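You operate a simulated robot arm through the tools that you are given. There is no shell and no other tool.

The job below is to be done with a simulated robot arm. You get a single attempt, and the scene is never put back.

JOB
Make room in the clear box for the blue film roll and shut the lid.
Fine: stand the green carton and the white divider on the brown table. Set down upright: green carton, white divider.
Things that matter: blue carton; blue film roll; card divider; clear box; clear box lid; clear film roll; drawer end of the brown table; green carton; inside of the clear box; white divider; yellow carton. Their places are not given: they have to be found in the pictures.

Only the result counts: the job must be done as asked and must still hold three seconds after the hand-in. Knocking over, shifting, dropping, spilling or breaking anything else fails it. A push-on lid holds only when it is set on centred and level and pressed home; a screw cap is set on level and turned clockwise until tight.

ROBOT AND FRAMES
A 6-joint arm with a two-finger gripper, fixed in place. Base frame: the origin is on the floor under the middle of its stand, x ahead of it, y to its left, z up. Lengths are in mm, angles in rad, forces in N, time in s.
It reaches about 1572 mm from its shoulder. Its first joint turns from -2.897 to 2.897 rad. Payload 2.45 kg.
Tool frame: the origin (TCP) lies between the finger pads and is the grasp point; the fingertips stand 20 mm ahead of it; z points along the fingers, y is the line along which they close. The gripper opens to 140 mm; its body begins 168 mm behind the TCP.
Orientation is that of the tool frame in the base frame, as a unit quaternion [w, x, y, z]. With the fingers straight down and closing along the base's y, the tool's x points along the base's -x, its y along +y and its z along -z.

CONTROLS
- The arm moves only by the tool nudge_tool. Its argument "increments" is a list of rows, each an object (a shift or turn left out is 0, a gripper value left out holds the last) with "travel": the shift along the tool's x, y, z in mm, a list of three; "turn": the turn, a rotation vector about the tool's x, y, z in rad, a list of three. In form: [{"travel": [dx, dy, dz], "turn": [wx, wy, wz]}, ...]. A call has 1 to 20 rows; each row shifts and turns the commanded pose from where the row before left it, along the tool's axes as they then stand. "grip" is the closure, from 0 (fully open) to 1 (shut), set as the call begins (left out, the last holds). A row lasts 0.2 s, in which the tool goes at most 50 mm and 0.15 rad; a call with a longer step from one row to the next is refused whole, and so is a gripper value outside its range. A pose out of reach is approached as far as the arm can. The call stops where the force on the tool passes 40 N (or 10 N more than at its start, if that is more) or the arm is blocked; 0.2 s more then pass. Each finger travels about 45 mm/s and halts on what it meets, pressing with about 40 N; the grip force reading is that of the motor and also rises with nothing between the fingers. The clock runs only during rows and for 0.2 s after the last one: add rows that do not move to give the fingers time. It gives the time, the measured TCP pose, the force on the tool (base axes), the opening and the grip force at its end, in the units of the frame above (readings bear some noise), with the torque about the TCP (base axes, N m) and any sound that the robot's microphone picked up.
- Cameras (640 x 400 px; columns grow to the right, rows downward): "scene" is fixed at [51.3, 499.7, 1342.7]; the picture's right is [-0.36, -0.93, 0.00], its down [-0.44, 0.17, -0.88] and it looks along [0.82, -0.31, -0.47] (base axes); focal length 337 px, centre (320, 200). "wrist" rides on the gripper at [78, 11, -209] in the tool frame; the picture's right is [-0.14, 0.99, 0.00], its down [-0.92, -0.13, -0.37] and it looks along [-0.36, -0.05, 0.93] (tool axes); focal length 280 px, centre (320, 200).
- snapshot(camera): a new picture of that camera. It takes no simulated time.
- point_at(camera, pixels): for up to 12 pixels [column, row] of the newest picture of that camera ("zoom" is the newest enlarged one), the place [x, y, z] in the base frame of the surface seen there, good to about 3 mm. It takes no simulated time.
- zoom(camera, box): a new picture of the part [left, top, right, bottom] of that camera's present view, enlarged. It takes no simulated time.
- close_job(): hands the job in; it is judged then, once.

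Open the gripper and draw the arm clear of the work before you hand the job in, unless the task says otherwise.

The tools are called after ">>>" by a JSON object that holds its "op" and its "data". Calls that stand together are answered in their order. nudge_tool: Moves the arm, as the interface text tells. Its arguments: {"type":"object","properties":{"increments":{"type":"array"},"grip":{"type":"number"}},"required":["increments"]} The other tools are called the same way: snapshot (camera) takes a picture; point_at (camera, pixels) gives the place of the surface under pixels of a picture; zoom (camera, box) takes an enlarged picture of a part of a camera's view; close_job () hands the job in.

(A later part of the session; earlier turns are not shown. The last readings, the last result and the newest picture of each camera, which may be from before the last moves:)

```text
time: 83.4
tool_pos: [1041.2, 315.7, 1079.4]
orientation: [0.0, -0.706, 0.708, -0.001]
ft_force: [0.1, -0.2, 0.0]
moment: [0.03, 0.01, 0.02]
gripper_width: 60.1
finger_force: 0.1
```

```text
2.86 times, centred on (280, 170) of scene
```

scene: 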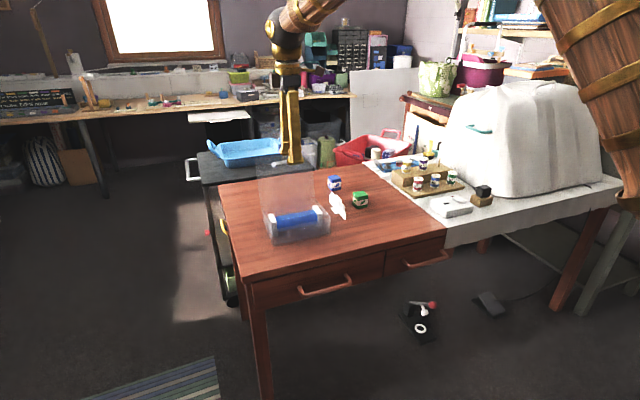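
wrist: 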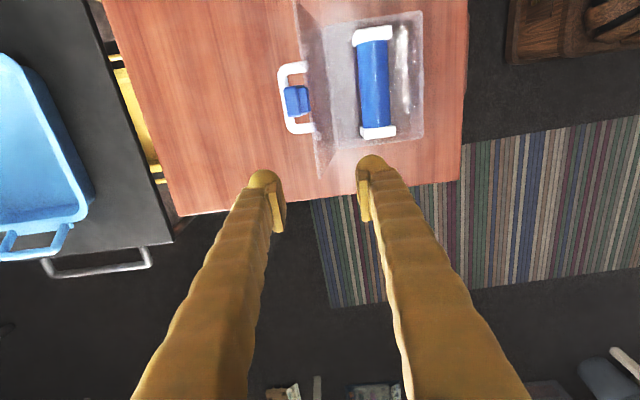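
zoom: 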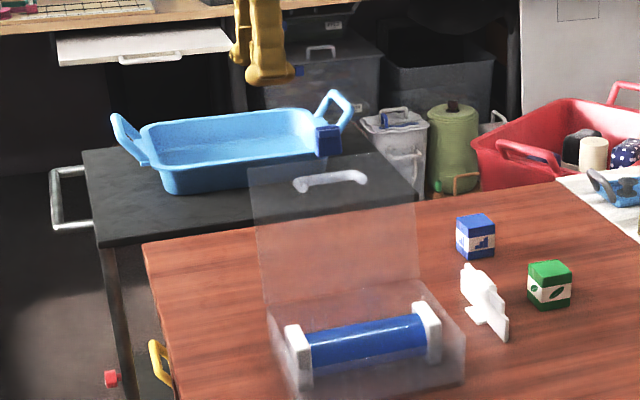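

The view straight down onto the lid edge is useful. I zoom to pin down the lid's free edge and the +y corner.

>>> {"op": "zoom", "data": {"camera": "wrist", "box": [265, 40, 445, 200]}}

>>> {"op": "point_at", "data": {"camera": "wrist", "pixels": [[288, 95], [293, 105], [303, 100], [283, 75], [297, 128], [305, 127], [305, 68]]}}

```text
2.50 times, centred on (355, 120) of wrist
```

zoom: 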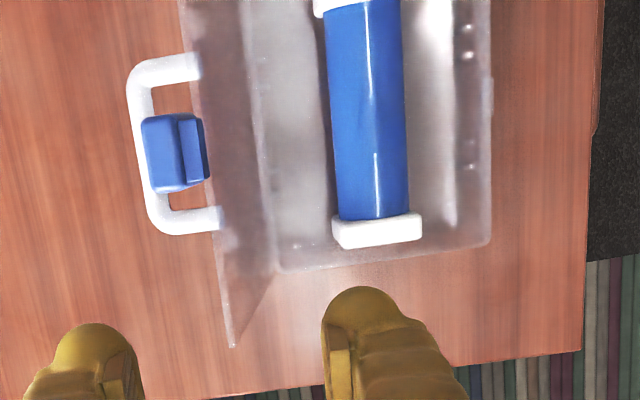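

```text
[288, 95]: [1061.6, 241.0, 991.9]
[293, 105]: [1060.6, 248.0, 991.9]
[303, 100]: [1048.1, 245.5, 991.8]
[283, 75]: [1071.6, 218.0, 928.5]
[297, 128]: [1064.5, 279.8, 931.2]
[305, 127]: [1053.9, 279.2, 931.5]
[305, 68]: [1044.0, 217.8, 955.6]
```

The lid's free edge is at x≈1044, z≈959 (hinge ≈(1013, 806)). I lower so the tips reach z≈938 with the edge caged between the fingers.

>>> {"op": "nudge_tool", "data": {"increments": [{"travel": [0, -1, 30]}, {"travel": [0, -1, 30]}, {"travel": [0, 0, 25]}, {"travel": [0, 0, 18]}, {"travel": [0, 0, 12]}, {"travel": [0, 0, 6]}, {"travel": [0, 0, 0]}]}}

>>> {"op": "snapshot", "data": {"camera": "wrist"}}

>>> {"op": "zoom", "data": {"camera": "scene", "box": [235, 110, 325, 200]}}

```text
time: 85.0
tool_pos: [1043.9, 314.6, 959.0]
orientation: [0.001, -0.706, 0.708, 0.0]
ft_force: [0.0, 0.0, -0.5]
moment: [0.01, 0.04, -0.03]
gripper_width: 60.2
finger_force: 0.1
```

```text
taken
```

wrist: 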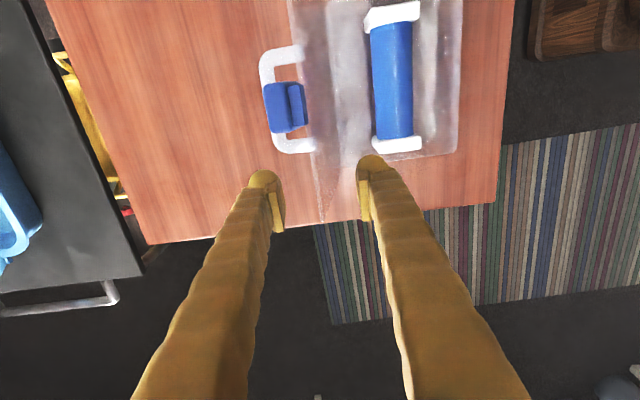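

```text
4.44 times, centred on (280, 155) of scene
```

zoom: 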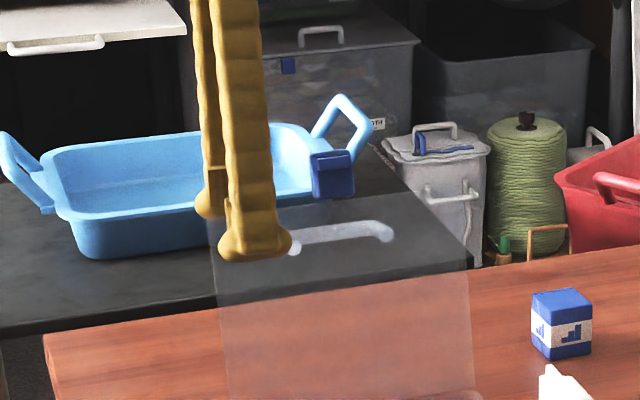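

The lid's edge sits between the fingers. I push slowly in −x with the rear finger and watch the lid.

>>> {"op": "nudge_tool", "data": {"increments": [{"travel": [0, 6, 0]}, {"travel": [0, 6, 0]}, {"travel": [0, 6, 0]}, {"travel": [0, 6, 0]}, {"travel": [0, 5, 0]}, {"travel": [0, 5, 0]}, {"travel": [0, 5, 0]}, {"travel": [0, 5, 0]}, {"travel": [0, 0, 0]}]}}

>>> {"op": "zoom", "data": {"camera": "wrist", "box": [220, 0, 460, 240]}}

>>> {"op": "zoom", "data": {"camera": "scene", "box": [235, 110, 335, 240]}}

```text
time: 87.0
tool_pos: [998.7, 314.5, 958.8]
orientation: [0.001, -0.706, 0.708, 0.0]
ft_force: [-1.0, 0.6, 0.4]
moment: [-0.05, -0.01, 0.02]
gripper_width: 60.0
finger_force: 0.1
```

```text
1.67 times, centred on (340, 120) of wrist
```

zoom: 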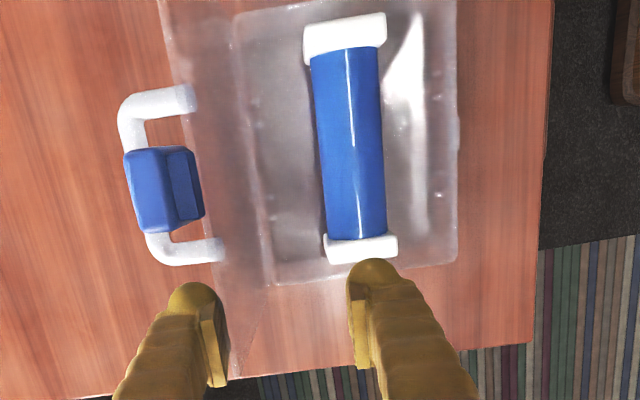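

```text
3.08 times, centred on (285, 175) of scene
```

zoom: 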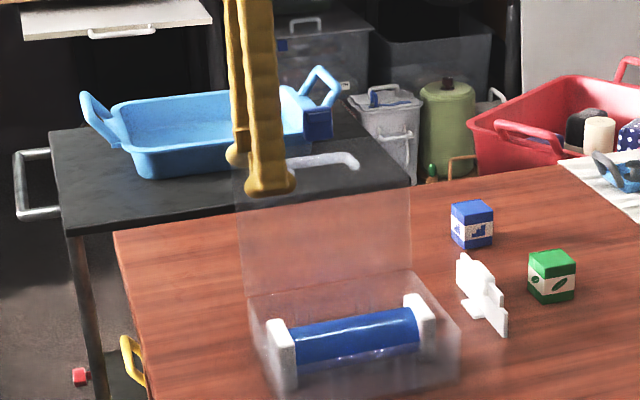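

The rear finger is now against the lid (lid edge next to it) with ~1 N. I continue slowly past vertical.

>>> {"op": "nudge_tool", "data": {"increments": [{"travel": [0, 4, 0]}, {"travel": [0, 4, 0]}, {"travel": [0, 4, 0]}, {"travel": [0, 4, 0]}, {"travel": [0, 4, 0]}, {"travel": [0, 0, 0]}]}}

>>> {"op": "zoom", "data": {"camera": "wrist", "box": [220, 0, 460, 240]}}

>>> {"op": "zoom", "data": {"camera": "scene", "box": [235, 110, 335, 240]}}

```text
time: 88.4
tool_pos: [980.7, 315.6, 959.3]
orientation: [0.0, -0.706, 0.708, 0.0]
ft_force: [-0.5, -0.3, 0.9]
moment: [0.0, 0.02, -0.01]
gripper_width: 60.0
finger_force: 0.0
```

```text
1.67 times, centred on (340, 120) of wrist
```

zoom: 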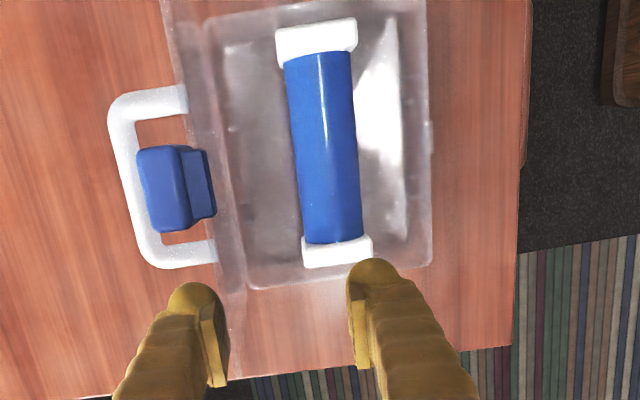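

```text
3.08 times, centred on (285, 175) of scene
```

zoom: 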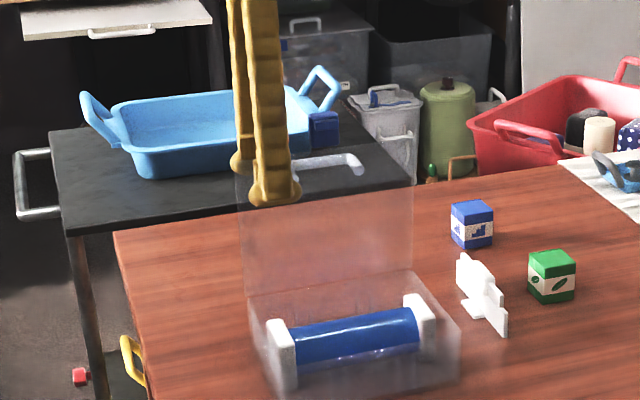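

The lid is about vertical now. I continue by 24 mm more in small steps.

>>> {"op": "nudge_tool", "data": {"increments": [{"travel": [0, 4, 0]}, {"travel": [0, 4, 0]}, {"travel": [0, 4, 0]}, {"travel": [0, 4, 0]}, {"travel": [0, 4, 0]}, {"travel": [0, 4, 0]}, {"travel": [0, 0, 0]}, {"travel": [0, 0, 0]}]}}

>>> {"op": "zoom", "data": {"camera": "wrist", "box": [220, 0, 460, 240]}}

>>> {"op": "point_at", "data": {"camera": "zoom", "pixels": [[160, 190], [175, 180], [205, 185], [120, 130], [150, 100], [190, 250]]}}

>>> {"op": "zoom", "data": {"camera": "scene", "box": [235, 110, 335, 240]}}

```text
time: 90.2
tool_pos: [956.4, 315.9, 959.8]
orientation: [0.0, -0.707, 0.708, 0.0]
ft_force: [-0.1, 0.6, -0.6]
moment: [-0.01, 0.04, 0.01]
gripper_width: 60.0
finger_force: 0.1
```

```text
1.67 times, centred on (340, 120) of wrist
```

zoom: 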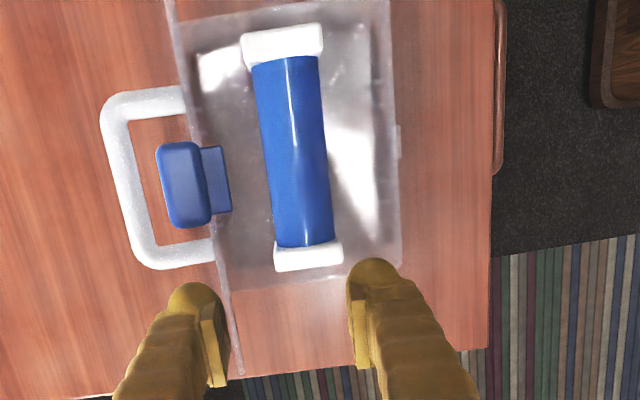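

```text
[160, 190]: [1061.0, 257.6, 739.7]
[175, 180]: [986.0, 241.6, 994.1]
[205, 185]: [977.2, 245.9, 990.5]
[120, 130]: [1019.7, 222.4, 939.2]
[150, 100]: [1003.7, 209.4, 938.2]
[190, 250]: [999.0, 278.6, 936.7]
```

```text
3.08 times, centred on (285, 175) of scene
```

zoom: 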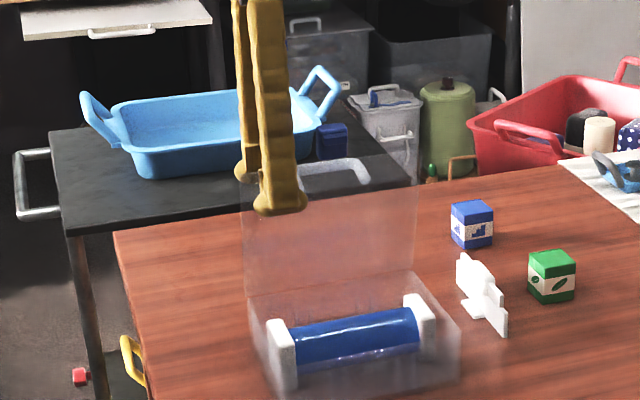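

The lid is past vertical (~10°) but stays on the rear finger. I wait a second to see whether it falls by itself.

>>> {"op": "nudge_tool", "data": {"increments": [{"travel": [0, 0, 0]}, {"travel": [0, 0, 0]}, {"travel": [0, 0, 0]}, {"travel": [0, 0, 0]}, {"travel": [0, 0, 0]}]}}

>>> {"op": "zoom", "data": {"camera": "wrist", "box": [220, 0, 460, 240]}}

>>> {"op": "point_at", "data": {"camera": "zoom", "pixels": [[175, 180], [205, 185], [120, 130], [190, 180]]}}

```text
time: 91.4
tool_pos: [956.2, 315.9, 958.4]
orientation: [0.0, -0.706, 0.708, -0.002]
ft_force: [-0.5, 0.2, -0.1]
moment: [0.03, 0.01, -0.04]
gripper_width: 60.2
finger_force: 0.0
```

```text
1.67 times, centred on (340, 120) of wrist
```

zoom: 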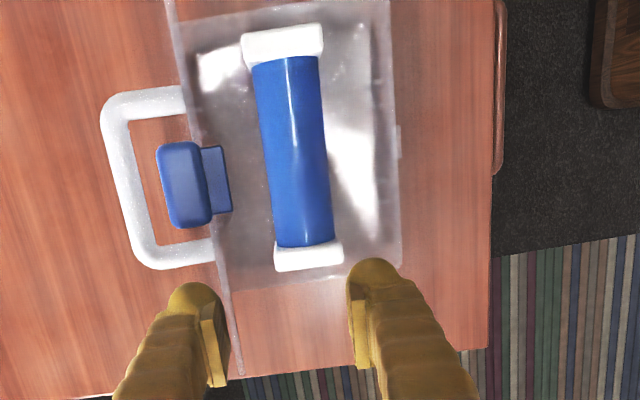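

```text
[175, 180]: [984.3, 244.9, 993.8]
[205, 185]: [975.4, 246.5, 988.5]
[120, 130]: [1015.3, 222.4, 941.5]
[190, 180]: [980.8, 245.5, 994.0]
```

The hinge has friction and holds the lid, so I must push it all the way. I shift 6 mm in +y to clear the handle leg, then follow the lid's arc to about 30°.

>>> {"op": "nudge_tool", "data": {"increments": [{"travel": [0, -2, 0]}, {"travel": [-6, 0, 0]}, {"travel": [0, 5.5, 3]}, {"travel": [0, 5.5, 3]}, {"travel": [0, 6, 4]}, {"travel": [0, 5.2, 2.4]}, {"travel": [0, 5.2, 2.4]}, {"travel": [0, 5.2, 2.4]}, {"travel": [0, 5.2, 2.4]}, {"travel": [0, 0, 0]}]}}

>>> {"op": "snapshot", "data": {"camera": "wrist"}}

>>> {"op": "zoom", "data": {"camera": "scene", "box": [235, 120, 335, 250]}}

```text
time: 93.6
tool_pos: [920.1, 321.5, 938.5]
orientation: [0.001, -0.706, 0.708, -0.001]
ft_force: [0.0, 0.9, -0.1]
moment: [0.04, -0.01, 0.01]
gripper_width: 60.3
finger_force: 0.0
```

```text
taken
```

wrist: 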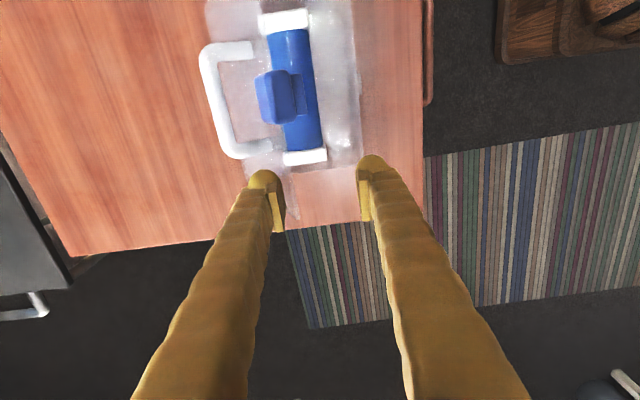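

```text
3.08 times, centred on (285, 185) of scene
```

zoom: 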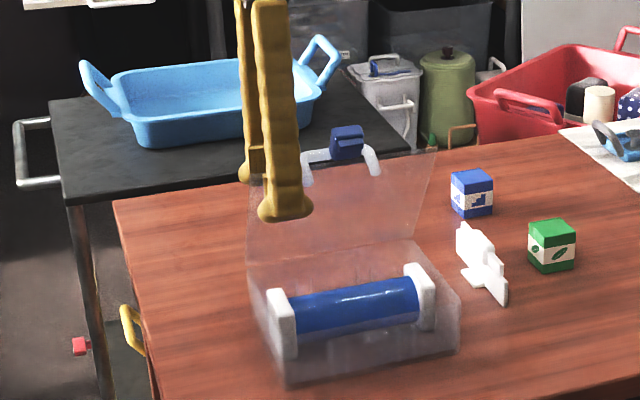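

The lid follows the finger smoothly (~30° forward). I continue along the arc to about 60°.

>>> {"op": "nudge_tool", "data": {"increments": [{"travel": [0, 4.9, 3.15]}, {"travel": [0, 4.9, 3.15]}, {"travel": [0, 4.9, 3.15]}, {"travel": [0, 4.9, 3.15]}, {"travel": [0, 4, 3.85]}, {"travel": [0, 4, 3.85]}, {"travel": [0, 4, 3.85]}, {"travel": [0, 4, 3.85]}, {"travel": [0, 3.5, 4.5]}, {"travel": [0, 3.5, 4.5]}, {"travel": [0, 3.5, 4.5]}, {"travel": [0, 3.5, 4.5]}, {"travel": [0, 0, 0]}]}}

>>> {"op": "snapshot", "data": {"camera": "wrist"}}

>>> {"op": "zoom", "data": {"camera": "scene", "box": [235, 120, 335, 250]}}

```text
time: 96.4
tool_pos: [870.6, 322.0, 893.6]
orientation: [0.001, -0.706, 0.708, 0.0]
ft_force: [0.2, 1.1, -0.3]
moment: [-0.04, -0.02, -0.03]
gripper_width: 60.0
finger_force: 0.0
```

```text
taken
```

wrist: 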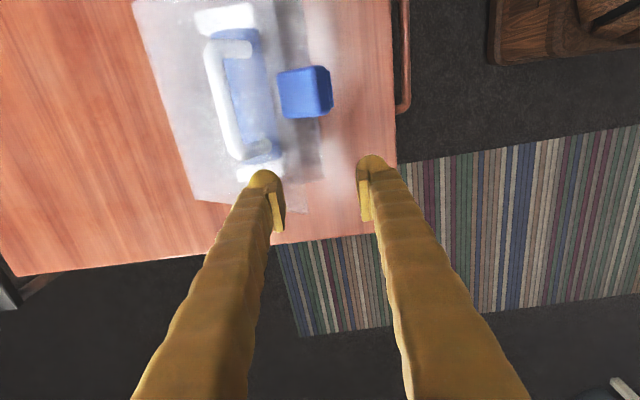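

```text
3.08 times, centred on (285, 185) of scene
```

zoom: 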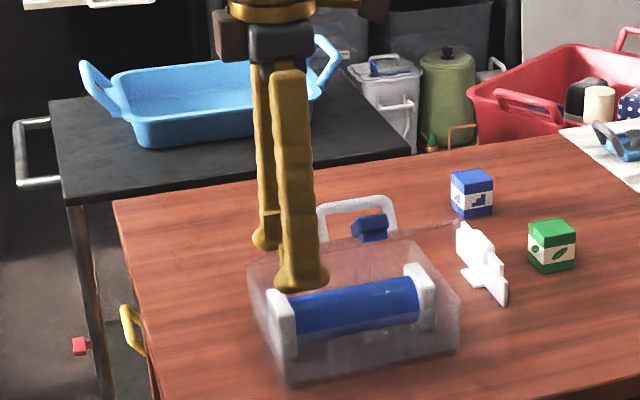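

The lid is at roughly 60°, following well. I continue to about 80°.

>>> {"op": "nudge_tool", "data": {"increments": [{"travel": [0, 2.6, 5.2]}, {"travel": [0, 2.6, 5.4]}, {"travel": [0, 2.6, 5.4]}, {"travel": [0, 2.6, 5.4]}, {"travel": [0, 1.6, 5.4]}, {"travel": [0, 1.6, 5.4]}, {"travel": [0, 1.6, 5.4]}, {"travel": [0, 1.6, 5.4]}, {"travel": [0, 0, 0]}]}}

>>> {"op": "snapshot", "data": {"camera": "wrist"}}

>>> {"op": "zoom", "data": {"camera": "scene", "box": [235, 150, 345, 250]}}

```text
time: 98.4
tool_pos: [853.0, 322.2, 850.1]
orientation: [0.001, -0.706, 0.708, -0.001]
ft_force: [0.8, -0.4, -0.4]
moment: [0.01, 0.01, 0.03]
gripper_width: 60.1
finger_force: 0.0
```

```text
taken
```

wrist: 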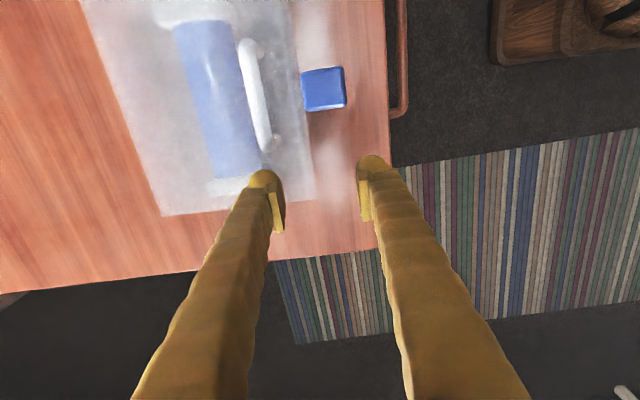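

```text
4.00 times, centred on (290, 200) of scene
```

zoom: 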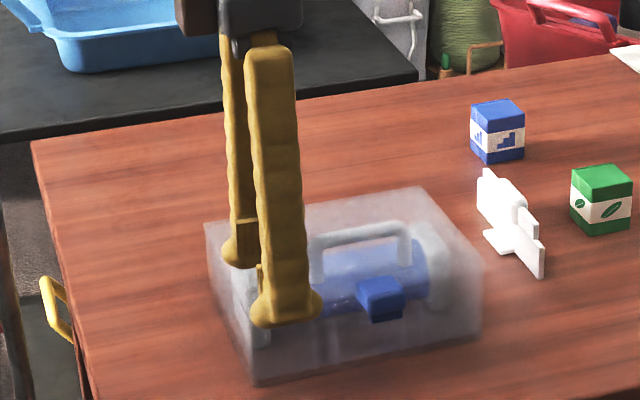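

The lid now seems nearly or fully closed. I measure handle and latch heights.

>>> {"op": "point_at", "data": {"camera": "wrist", "pixels": [[250, 60], [258, 100], [262, 135], [272, 138], [323, 90], [310, 75], [338, 75], [340, 103], [312, 108], [246, 45]]}}

>>> {"op": "zoom", "data": {"camera": "wrist", "box": [220, 20, 370, 220]}}

>>> {"op": "zoom", "data": {"camera": "scene", "box": [280, 195, 340, 245]}}

```text
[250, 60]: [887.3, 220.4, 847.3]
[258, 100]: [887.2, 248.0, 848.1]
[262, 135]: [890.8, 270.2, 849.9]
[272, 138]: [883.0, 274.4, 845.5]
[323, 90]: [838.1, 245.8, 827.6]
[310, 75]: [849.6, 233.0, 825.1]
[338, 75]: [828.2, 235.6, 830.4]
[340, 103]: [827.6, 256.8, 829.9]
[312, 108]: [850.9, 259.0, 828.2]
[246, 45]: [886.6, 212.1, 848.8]
```

```text
2.00 times, centred on (295, 120) of wrist
```

zoom: 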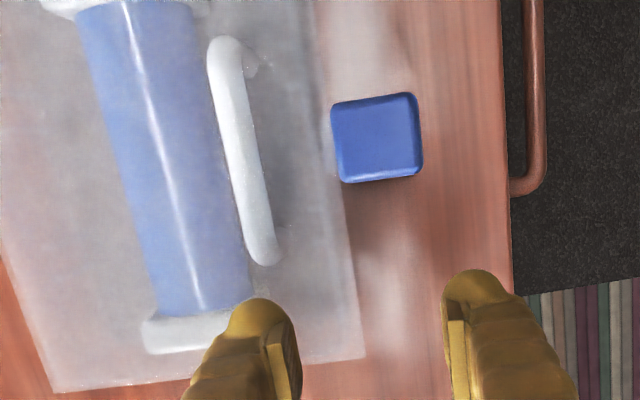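

```text
8.00 times, centred on (310, 220) of scene
```

zoom: 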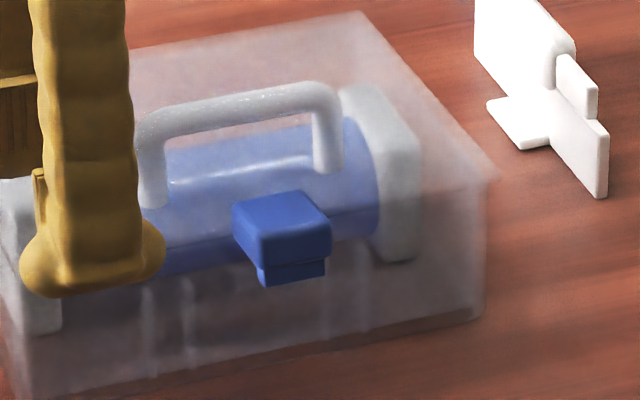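

The lid is ~8–10° from closed (latch slopes z 826→830). I keep pressing down slowly.

>>> {"op": "nudge_tool", "data": {"increments": [{"travel": [0, 0.6, 4]}, {"travel": [0, 0.6, 4]}, {"travel": [0, 0.5, 3]}, {"travel": [0, 0.3, 2]}, {"travel": [0, 0, 0]}]}}

>>> {"op": "nudge_tool", "data": {"increments": [{"travel": [0, 0.2, 2]}, {"travel": [0, 0.2, 2]}, {"travel": [0, 0, 0]}]}}

>>> {"op": "snapshot", "data": {"camera": "wrist"}}

>>> {"op": "point_at", "data": {"camera": "wrist", "pixels": [[250, 60], [258, 100], [323, 80], [310, 75], [338, 75], [340, 98], [312, 98], [325, 70]]}}

>>> {"op": "zoom", "data": {"camera": "scene", "box": [255, 180, 340, 250]}}

```text
time: 99.6
tool_pos: [851.2, 322.6, 836.5]
orientation: [0.001, -0.707, 0.707, -0.001]
ft_force: [0.4, 1.2, -0.3]
moment: [0.03, 0.0, 0.01]
gripper_width: 60.2
finger_force: 0.1
```

```text
time: 100.4
tool_pos: [851.8, 321.4, 833.2]
orientation: [0.001, -0.706, 0.708, -0.001]
ft_force: [0.3, 0.1, 0.5]
moment: [0.0, 0.02, 0.01]
gripper_width: 60.0
finger_force: 0.0
```

```text
taken
```

wrist: 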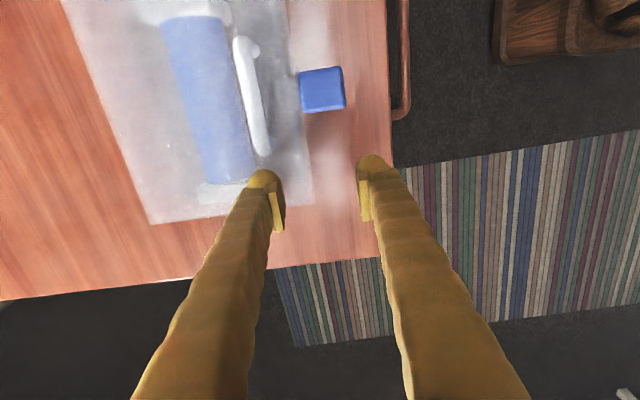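

```text
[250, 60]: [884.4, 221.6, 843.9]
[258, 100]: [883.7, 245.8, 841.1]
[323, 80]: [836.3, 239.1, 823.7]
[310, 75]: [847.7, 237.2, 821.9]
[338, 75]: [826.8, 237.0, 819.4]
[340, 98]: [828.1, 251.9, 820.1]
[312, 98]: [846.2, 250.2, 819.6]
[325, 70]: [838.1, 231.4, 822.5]
```

```text
5.71 times, centred on (298, 215) of scene
```

zoom: 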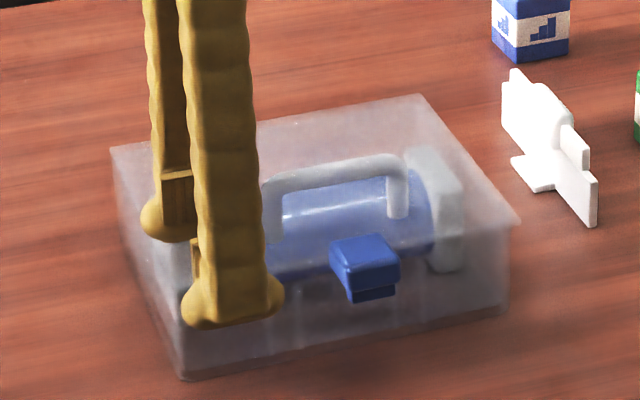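

The latch is level at z≈821, so the lid is nearly home. I press down in 1 mm steps watching the force.

>>> {"op": "nudge_tool", "data": {"increments": [{"travel": [0, 0, 1]}, {"travel": [0, 0, 1]}, {"travel": [0, 0, 0]}]}}

>>> {"op": "nudge_tool", "data": {"increments": [{"travel": [0, 0, 1]}, {"travel": [0, 0, 0]}]}}

>>> {"op": "nudge_tool", "data": {"increments": [{"travel": [0, 0, 1]}, {"travel": [0, 0, 0]}]}}

>>> {"op": "nudge_tool", "data": {"increments": [{"travel": [0, 0, 1]}, {"travel": [0, 0, 0]}]}}

```text
time: 101.2
tool_pos: [851.4, 321.5, 831.0]
orientation: [0.0, -0.707, 0.708, 0.0]
ft_force: [-0.1, 0.3, 0.5]
moment: [-0.01, 0.01, 0.02]
gripper_width: 60.0
finger_force: 0.1
```

```text
time: 101.8
tool_pos: [852.9, 321.8, 829.6]
orientation: [0.001, -0.706, 0.708, -0.001]
ft_force: [-0.2, -0.2, 0.0]
moment: [-0.02, 0.01, 0.01]
gripper_width: 60.2
finger_force: 0.0
```

```text
time: 102.4
tool_pos: [850.7, 321.4, 828.8]
orientation: [0.001, -0.706, 0.708, 0.0]
ft_force: [0.8, -0.1, 0.2]
moment: [0.01, -0.04, 0.01]
gripper_width: 60.1
finger_force: 0.0
```

```text
time: 103.0
tool_pos: [850.0, 322.2, 827.8]
orientation: [0.0, -0.707, 0.708, 0.0]
ft_force: [0.4, -0.3, 0.0]
moment: [0.03, -0.01, -0.01]
gripper_width: 60.3
finger_force: 0.0
```

>>> {"op": "nudge_tool", "data": {"increments": [{"travel": [0, 0, 1]}, {"travel": [0, 0, 0]}]}}

>>> {"op": "nudge_tool", "data": {"increments": [{"travel": [0, 0, 1]}, {"travel": [0, 0, 0]}]}}

>>> {"op": "nudge_tool", "data": {"increments": [{"travel": [0, 0, 1]}, {"travel": [0, 0, 0]}]}}

>>> {"op": "snapshot", "data": {"camera": "wrist"}}

>>> {"op": "point_at", "data": {"camera": "wrist", "pixels": [[250, 60], [258, 100], [323, 80], [310, 75], [338, 75], [340, 98], [312, 98], [325, 70]]}}

>>> {"op": "zoom", "data": {"camera": "scene", "box": [255, 180, 340, 250]}}

```text
time: 103.6
tool_pos: [850.4, 321.0, 827.8]
orientation: [0.001, -0.706, 0.708, -0.001]
ft_force: [0.3, 0.1, 0.4]
moment: [0.0, -0.02, 0.0]
gripper_width: 60.1
finger_force: 0.1
```

```text
time: 104.2
tool_pos: [850.7, 321.7, 825.7]
orientation: [0.001, -0.706, 0.708, 0.0]
ft_force: [-1.3, -0.1, 0.5]
moment: [-0.01, -0.01, 0.02]
gripper_width: 60.4
finger_force: 0.0
```

```text
time: 104.8
tool_pos: [850.5, 321.4, 825.6]
orientation: [0.001, -0.707, 0.708, -0.001]
ft_force: [-0.4, -0.8, 4.3]
moment: [-0.03, -0.21, -0.05]
gripper_width: 60.0
finger_force: 0.1
```

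```text
taken
```

wrist: 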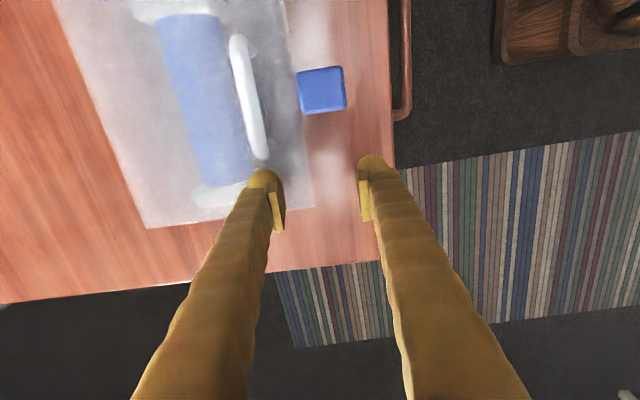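

```text
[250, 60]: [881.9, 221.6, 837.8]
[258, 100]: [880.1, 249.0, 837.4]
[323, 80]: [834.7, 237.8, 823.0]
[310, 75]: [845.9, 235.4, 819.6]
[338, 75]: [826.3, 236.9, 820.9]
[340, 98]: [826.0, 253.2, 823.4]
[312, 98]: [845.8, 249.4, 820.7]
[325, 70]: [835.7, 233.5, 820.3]
```

```text
5.71 times, centred on (298, 215) of scene
```

zoom: 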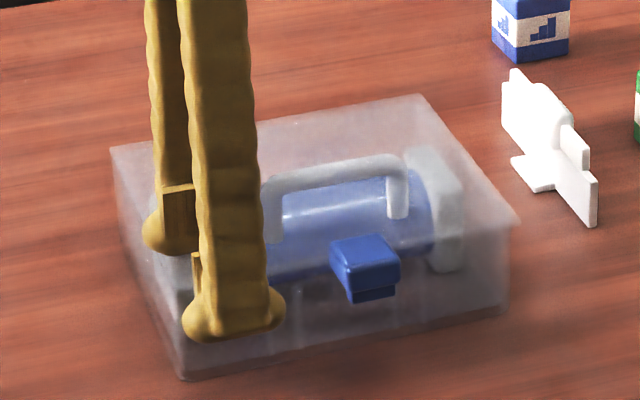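

The rear fingertip now presses the closed lid (4.3 N, tip ≈805). I press a little harder, then check the latch.

>>> {"op": "nudge_tool", "data": {"increments": [{"travel": [0, 0, 0.8]}, {"travel": [0, 0, 0]}]}}

>>> {"op": "nudge_tool", "data": {"increments": [{"travel": [0, 0, 0.6]}, {"travel": [0, 0, 0]}]}}

>>> {"op": "zoom", "data": {"camera": "scene", "box": [290, 205, 335, 245]}}

```text
time: 105.4
tool_pos: [851.2, 321.4, 825.5]
orientation: [0.001, -0.706, 0.708, -0.001]
ft_force: [-2.3, 0.5, 13.0]
moment: [0.0, -0.48, 0.0]
gripper_width: 59.5
finger_force: 0.1
```

```text
time: 106.0
tool_pos: [850.5, 321.3, 825.0]
orientation: [0.001, -0.707, 0.708, 0.0]
ft_force: [-3.6, -0.1, 21.7]
moment: [-0.04, -0.77, -0.05]
gripper_width: 59.3
finger_force: 0.0
```

```text
10.00 times, centred on (312, 225) of scene
```

zoom: 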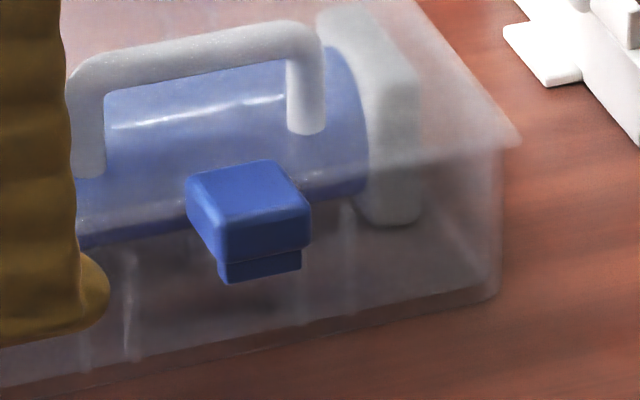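

The lid is pressed home at ~22 N. The blue latch still sticks out horizontally in front, so I raise the arm and look at it from the front to see whether it folds down onto a catch.

>>> {"op": "nudge_tool", "data": {"increments": [{"travel": [0, 0, -5]}, {"travel": [0, 0, -15]}, {"travel": [0, 0, -30]}, {"travel": [0, 0, -40]}, {"travel": [0, 0, -45]}, {"travel": [0, 0, -45]}, {"travel": [0, 0, 0]}]}}

>>> {"op": "nudge_tool", "data": {"increments": [{"turn": [0, 0, 0.15]}, {"turn": [0, 0, 0.15]}, {"turn": [0, 0, 0.15]}, {"turn": [0, 0, 0.15]}, {"turn": [0, 0, 0.15]}, {"turn": [0, 0, 0.15]}, {"turn": [0, 0, 0.15]}, {"turn": [0, 0, 0.15]}, {"turn": [0, 0, 0.15]}, {"turn": [0, 0, 0.15]}, {"turn": [0, 0, 0.0708]}, {"travel": [40, -30, 0]}, {"travel": [40, -30, 0]}, {"travel": [40, -10, 0]}, {"travel": [0, 0, 0]}], "grip": 0}}

>>> {"op": "snapshot", "data": {"camera": "wrist"}}

>>> {"op": "snapshot", "data": {"camera": "scene"}}

```text
time: 107.6
tool_pos: [851.7, 320.1, 1004.4]
orientation: [0.001, -0.706, 0.708, -0.001]
ft_force: [-0.1, -0.3, -0.1]
moment: [0.0, 0.02, -0.02]
gripper_width: 60.5
finger_force: 0.1
```

```text
time: 110.8
tool_pos: [731.5, 252.0, 1003.2]
orientation: [0.0, 0.0, 1.0, 0.0]
ft_force: [0.2, 0.0, -0.1]
moment: [0.01, -0.02, 0.02]
gripper_width: 140.2
finger_force: 0.1
```

```text
taken
```

wrist: 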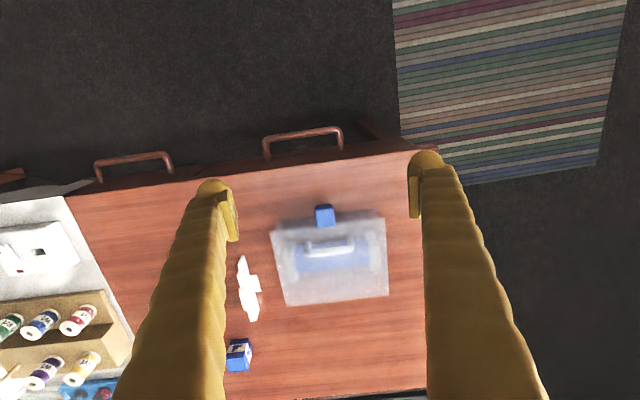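

```text
taken
```

scene: 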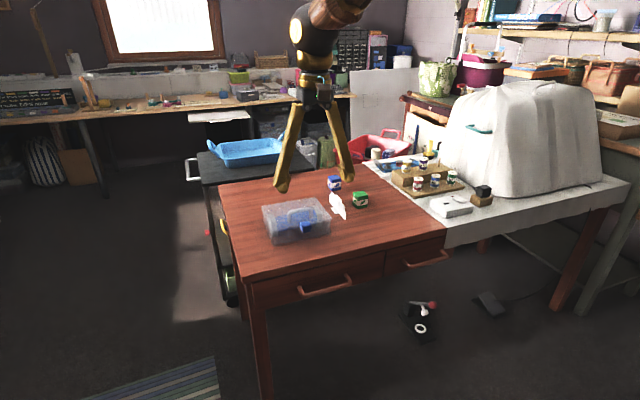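

The lid stays down. I zoom in on the latch and box from both cameras.

>>> {"op": "zoom", "data": {"camera": "scene", "box": [255, 190, 340, 250]}}

>>> {"op": "zoom", "data": {"camera": "scene", "box": [290, 212, 325, 242]}}

>>> {"op": "zoom", "data": {"camera": "wrist", "box": [265, 195, 395, 315]}}

>>> {"op": "zoom", "data": {"camera": "wrist", "box": [300, 195, 350, 245]}}

>>> {"op": "point_at", "data": {"camera": "zoom", "pixels": [[220, 160], [350, 140], [370, 180], [300, 200], [250, 230], [390, 230], [300, 130], [290, 260]]}}

```text
6.67 times, centred on (298, 220) of scene
```

zoom: 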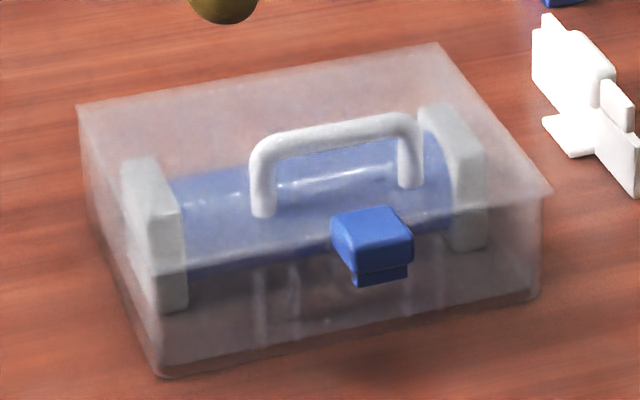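

```text
13.33 times, centred on (308, 227) of scene
```

zoom: 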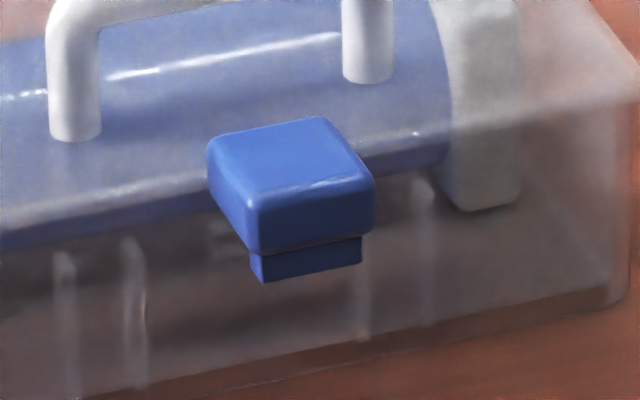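

```text
3.33 times, centred on (330, 255) of wrist
```

zoom: 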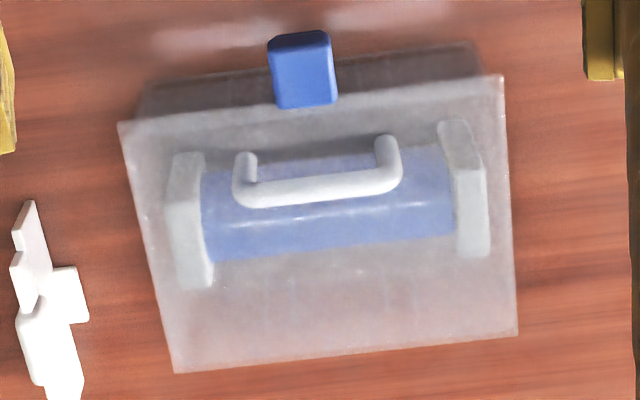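

```text
8.00 times, centred on (325, 220) of wrist
```

zoom: 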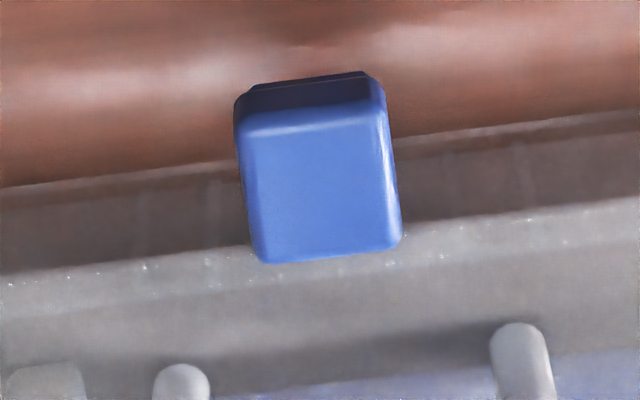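

```text
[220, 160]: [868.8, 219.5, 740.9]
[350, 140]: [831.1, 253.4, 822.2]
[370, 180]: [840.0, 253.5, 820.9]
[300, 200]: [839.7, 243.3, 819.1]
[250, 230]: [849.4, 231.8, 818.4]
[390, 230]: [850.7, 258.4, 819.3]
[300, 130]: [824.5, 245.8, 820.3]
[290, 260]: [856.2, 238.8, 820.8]
```

The lid is level and closed (front edge x≈857), and the latch plate spans x 822–858, y 229–260, top z≈820.5, with its hook underneath. I close the fingers and move above the latch's end to try folding it gently down onto the front catch.

>>> {"op": "nudge_tool", "data": {"increments": [{"travel": [-20, -1, 0]}, {"travel": [-20, -1, 0]}, {"travel": [-20, -1, 0]}, {"travel": [-20, -2, 0]}, {"travel": [-19.5, -2, 0]}, {"travel": [0, 0, 25]}, {"travel": [0, 0, 25]}, {"travel": [0, 0, 25]}, {"travel": [0, 0, 28]}, {"travel": [0, 0, 0]}, {"travel": [0, 0, 0]}], "grip": 1.0}}

>>> {"op": "snapshot", "data": {"camera": "wrist"}}

>>> {"op": "zoom", "data": {"camera": "scene", "box": [255, 140, 355, 250]}}

```text
time: 113.2
tool_pos: [830.5, 245.4, 901.5]
orientation: [0.001, 0.001, 1.0, 0.0]
ft_force: [0.9, -0.7, 0.2]
moment: [0.01, -0.02, 0.0]
gripper_width: 0.0
finger_force: 29.5
```

```text
taken
```

wrist: 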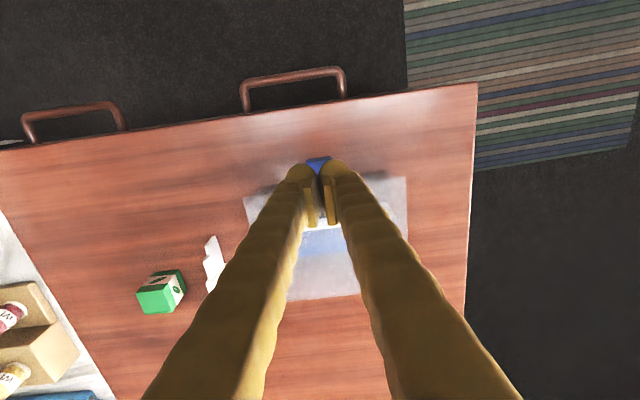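

```text
3.64 times, centred on (305, 195) of scene
```

zoom: 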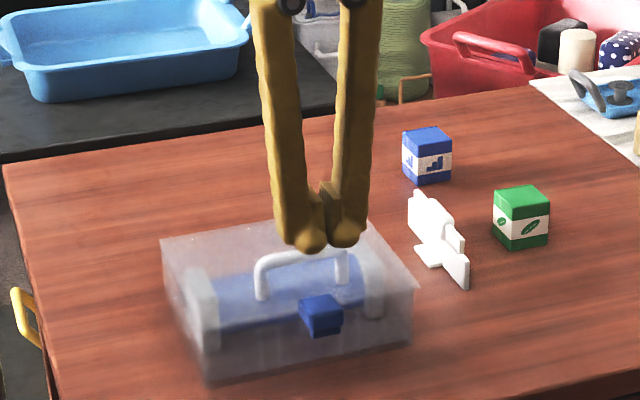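

The closed fingertips are right above the latch. I descend to just above its top (expected contact at TCP≈840) and then press in 1 mm steps.

>>> {"op": "nudge_tool", "data": {"increments": [{"travel": [1, 0, 20]}, {"travel": [1, 0, 18]}, {"travel": [0, 0, 10]}, {"travel": [0, 0, 6]}, {"travel": [0, 0, 3]}, {"travel": [0, 0, 0]}]}}

>>> {"op": "nudge_tool", "data": {"increments": [{"travel": [0, 0, 1]}, {"travel": [0, 0, 1]}, {"travel": [0, 0, 1]}, {"travel": [0, 0, 0]}]}}

>>> {"op": "nudge_tool", "data": {"increments": [{"travel": [0, 0, 1]}, {"travel": [0, 0, 1]}, {"travel": [0, 0, 0]}]}}

>>> {"op": "zoom", "data": {"camera": "scene", "box": [275, 190, 340, 245]}}

```text
time: 114.6
tool_pos: [827.8, 245.3, 843.7]
orientation: [0.0, 0.0, 1.0, 0.0]
ft_force: [-0.2, 0.0, -0.7]
moment: [-0.02, -0.01, 0.03]
gripper_width: 0.0
finger_force: 29.0
```

```text
time: 115.6
tool_pos: [827.7, 244.7, 841.4]
orientation: [0.001, 0.0, 1.0, 0.0]
ft_force: [-0.5, -0.2, 0.9]
moment: [-0.01, -0.01, 0.03]
gripper_width: 6.1
finger_force: 29.4
```

```text
time: 116.4
tool_pos: [828.3, 244.5, 838.0]
orientation: [0.001, 0.0, 1.0, 0.0]
ft_force: [-1.1, 1.4, 1.0]
moment: [-0.01, 0.02, -0.01]
gripper_width: 6.1
finger_force: 29.9
```

```text
7.27 times, centred on (308, 218) of scene
```

zoom: 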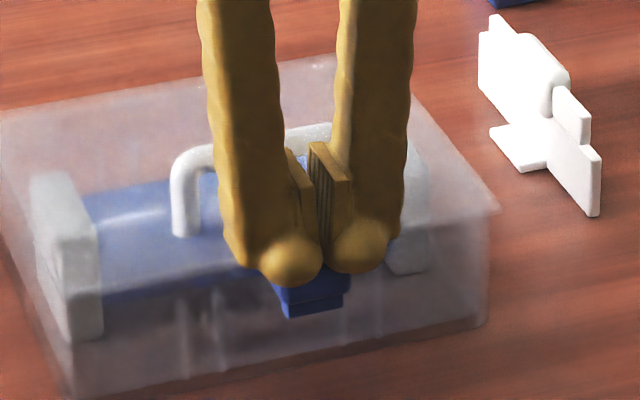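

A light contact (~1 N) and no stiff resistance, so the latch may be rotating. I follow its arc a little further and look.

>>> {"op": "nudge_tool", "data": {"increments": [{"travel": [1.5, 0, 2]}, {"travel": [2, 0, 2]}, {"travel": [1.5, 0, 2]}, {"travel": [1.5, 0, 2]}, {"travel": [0, 0, 0]}]}}

>>> {"op": "zoom", "data": {"camera": "scene", "box": [275, 190, 340, 245]}}

>>> {"op": "zoom", "data": {"camera": "wrist", "box": [260, 120, 380, 240]}}

```text
time: 117.6
tool_pos: [821.8, 244.9, 831.0]
orientation: [0.001, 0.0, 1.0, 0.0]
ft_force: [-0.3, -0.4, 0.8]
moment: [-0.01, -0.01, 0.03]
gripper_width: 5.8
finger_force: 29.3
```

```text
7.27 times, centred on (308, 218) of scene
```

zoom: 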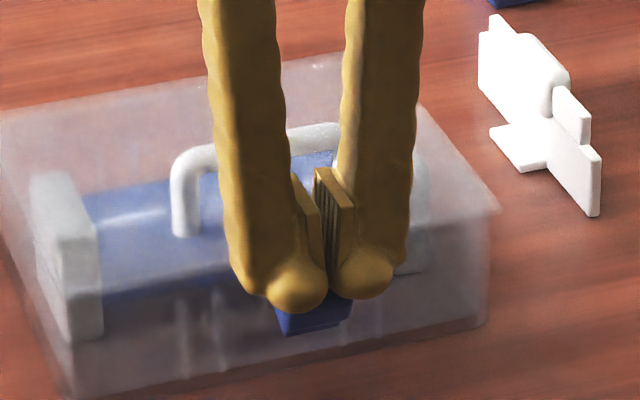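

```text
3.33 times, centred on (320, 180) of wrist
```

zoom: 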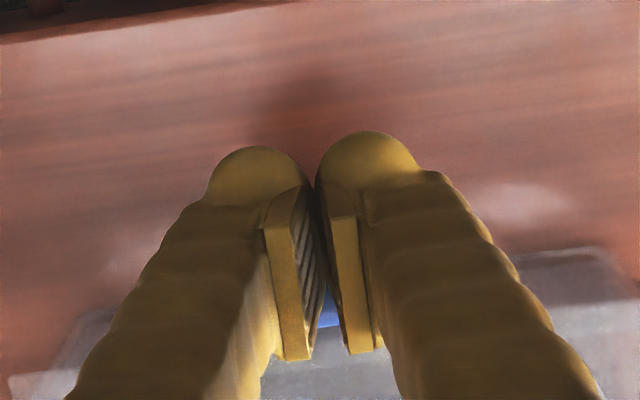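

The latch folds down with only ~1 N. I keep following its arc (down, then forward).

>>> {"op": "nudge_tool", "data": {"increments": [{"travel": [1.5, 0, 2.5]}, {"travel": [1.5, 0, 2.5]}, {"travel": [1.5, 0, 2.6]}, {"travel": [0.8, 0, 2.7]}, {"travel": [0.7, 0, 2.7]}, {"travel": [0.7, 0, 2.7]}, {"travel": [0.7, 0, 2.7]}, {"travel": [0, 0, 2.8]}, {"travel": [0, 0, 2.8]}, {"travel": [0, 0, 2.8]}, {"travel": [0, 0, 2.8]}, {"travel": [0, 0, 0]}]}}

>>> {"op": "zoom", "data": {"camera": "scene", "box": [275, 190, 340, 245]}}

>>> {"op": "zoom", "data": {"camera": "wrist", "box": [260, 120, 380, 240]}}

```text
time: 120.2
tool_pos: [814.5, 244.6, 801.5]
orientation: [0.001, 0.0, 1.0, 0.0]
ft_force: [0.0, 0.4, 1.2]
moment: [0.03, 0.03, -0.03]
gripper_width: 0.0
finger_force: 29.2
```

```text
7.27 times, centred on (308, 218) of scene
```

zoom: 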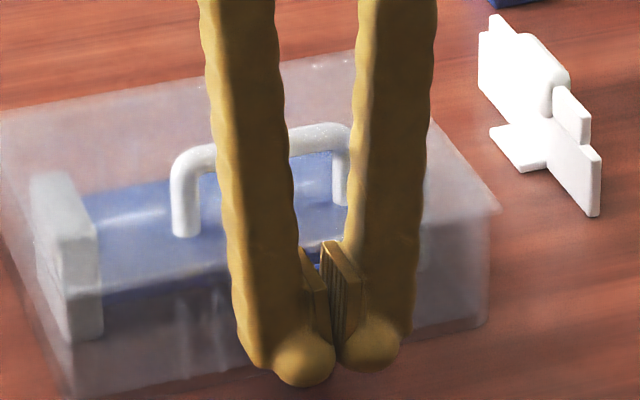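

```text
3.33 times, centred on (320, 180) of wrist
```

zoom: 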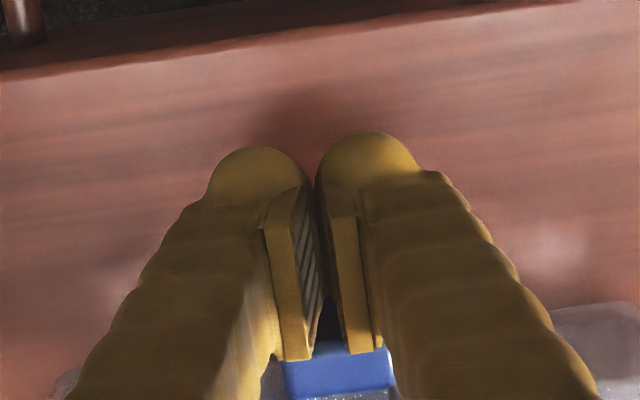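

The latch is mostly folded. I continue down and begin moving forward (+x) to press it against the catch.

>>> {"op": "nudge_tool", "data": {"increments": [{"travel": [-0.75, 0, 2.7]}, {"travel": [-0.75, 0, 2.7]}, {"travel": [-0.75, 0, 2.7]}, {"travel": [-0.75, 0, 2.7]}, {"travel": [-1.4, 0, 1.9]}, {"travel": [-1.4, 0, 1.9]}, {"travel": [-1.4, 0, 1.9]}, {"travel": [-1.4, 0, 1.9]}, {"travel": [0, 0, 0]}]}}

>>> {"op": "nudge_tool", "data": {"increments": [{"travel": [-1, 0, 0]}, {"travel": [-1, 0, 0]}, {"travel": [0, 0, 0]}]}}

>>> {"op": "zoom", "data": {"camera": "wrist", "box": [260, 120, 380, 240]}}

>>> {"op": "zoom", "data": {"camera": "scene", "box": [275, 190, 340, 245]}}

```text
time: 122.2
tool_pos: [824.3, 244.9, 782.7]
orientation: [0.001, 0.0, 1.0, 0.0]
ft_force: [-2.1, 0.7, 1.3]
moment: [-0.01, 0.0, 0.01]
gripper_width: 5.9
finger_force: 29.2
```

```text
time: 123.0
tool_pos: [824.5, 245.1, 782.4]
orientation: [0.001, 0.0, 1.0, -0.001]
ft_force: [-1.4, 0.5, 0.8]
moment: [0.0, -0.01, 0.01]
gripper_width: 5.9
finger_force: 28.9
```

```text
3.33 times, centred on (320, 180) of wrist
```

zoom: 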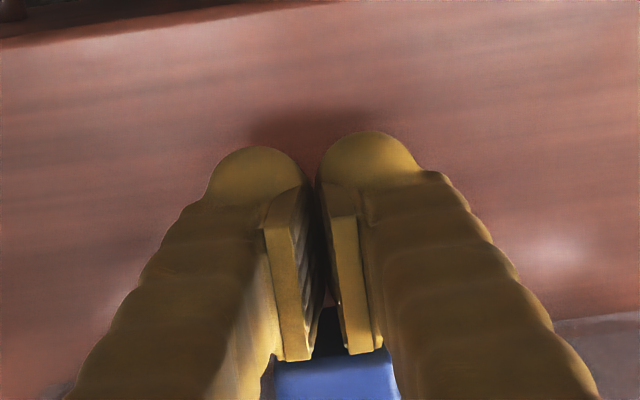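

```text
7.27 times, centred on (308, 218) of scene
```

zoom: 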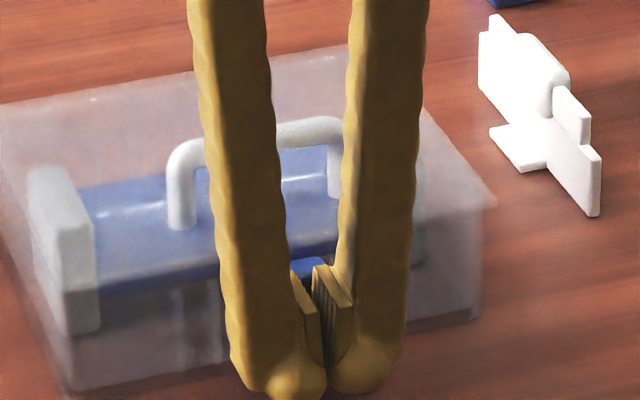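

There's a −2 N reaction and the box may have slid by 2–3 mm. I back off and look at the latch before pushing any more.

>>> {"op": "nudge_tool", "data": {"increments": [{"travel": [5, 0, 0]}, {"travel": [15, 0, 0]}, {"travel": [20, 0, -10]}, {"travel": [20, 0, -30]}, {"travel": [20, 0, -40]}, {"travel": [20, 0, -40]}, {"travel": [10, 0, -40]}, {"travel": [0, 0, 0]}]}}

>>> {"op": "snapshot", "data": {"camera": "wrist"}}

>>> {"op": "zoom", "data": {"camera": "scene", "box": [255, 190, 340, 250]}}

>>> {"op": "zoom", "data": {"camera": "scene", "box": [290, 212, 325, 242]}}

```text
time: 124.8
tool_pos: [715.2, 243.8, 942.3]
orientation: [0.0, 0.0, 1.0, 0.0]
ft_force: [0.9, -0.2, 0.1]
moment: [0.01, -0.01, -0.02]
gripper_width: 0.0
finger_force: 30.1
```

```text
taken
```

wrist: 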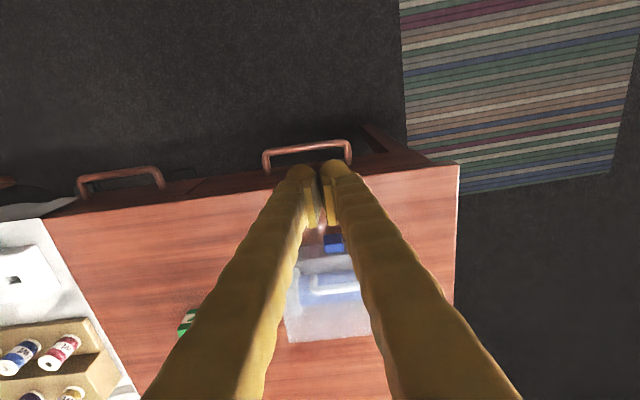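

```text
6.67 times, centred on (298, 220) of scene
```

zoom: 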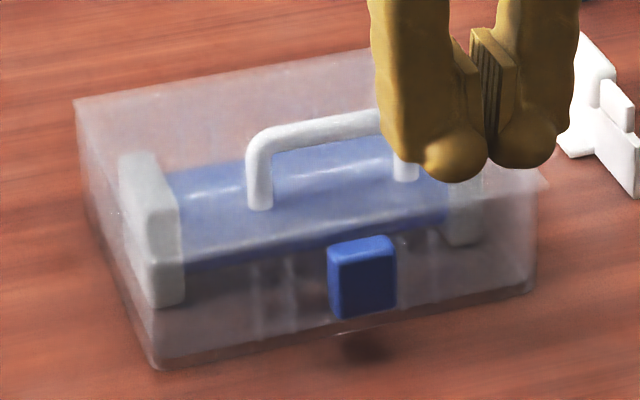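

```text
13.33 times, centred on (308, 227) of scene
```

zoom: 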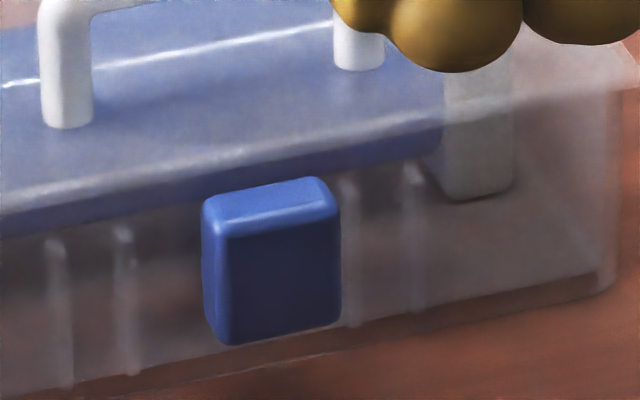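

The latch now hangs down in front. I measure its face to see whether it's vertical and engaged.

>>> {"op": "point_at", "data": {"camera": "zoom", "pixels": [[235, 215], [320, 195], [235, 245], [330, 225], [240, 290], [325, 275], [240, 335], [325, 320], [280, 250], [280, 320], [270, 195], [210, 260]]}}

>>> {"op": "zoom", "data": {"camera": "wrist", "box": [290, 210, 370, 300]}}

```text
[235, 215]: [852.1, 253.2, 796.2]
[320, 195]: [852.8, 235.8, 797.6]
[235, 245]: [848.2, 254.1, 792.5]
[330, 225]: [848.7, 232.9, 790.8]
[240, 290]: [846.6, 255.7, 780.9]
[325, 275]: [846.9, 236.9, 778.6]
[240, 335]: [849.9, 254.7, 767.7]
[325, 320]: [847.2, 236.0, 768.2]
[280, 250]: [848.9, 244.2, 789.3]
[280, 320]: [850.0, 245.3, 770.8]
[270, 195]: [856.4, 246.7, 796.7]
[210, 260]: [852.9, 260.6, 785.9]
```

```text
4.44 times, centred on (330, 255) of wrist
```

zoom: 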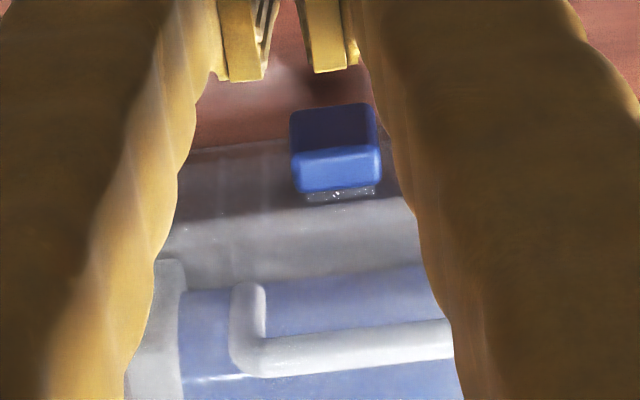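

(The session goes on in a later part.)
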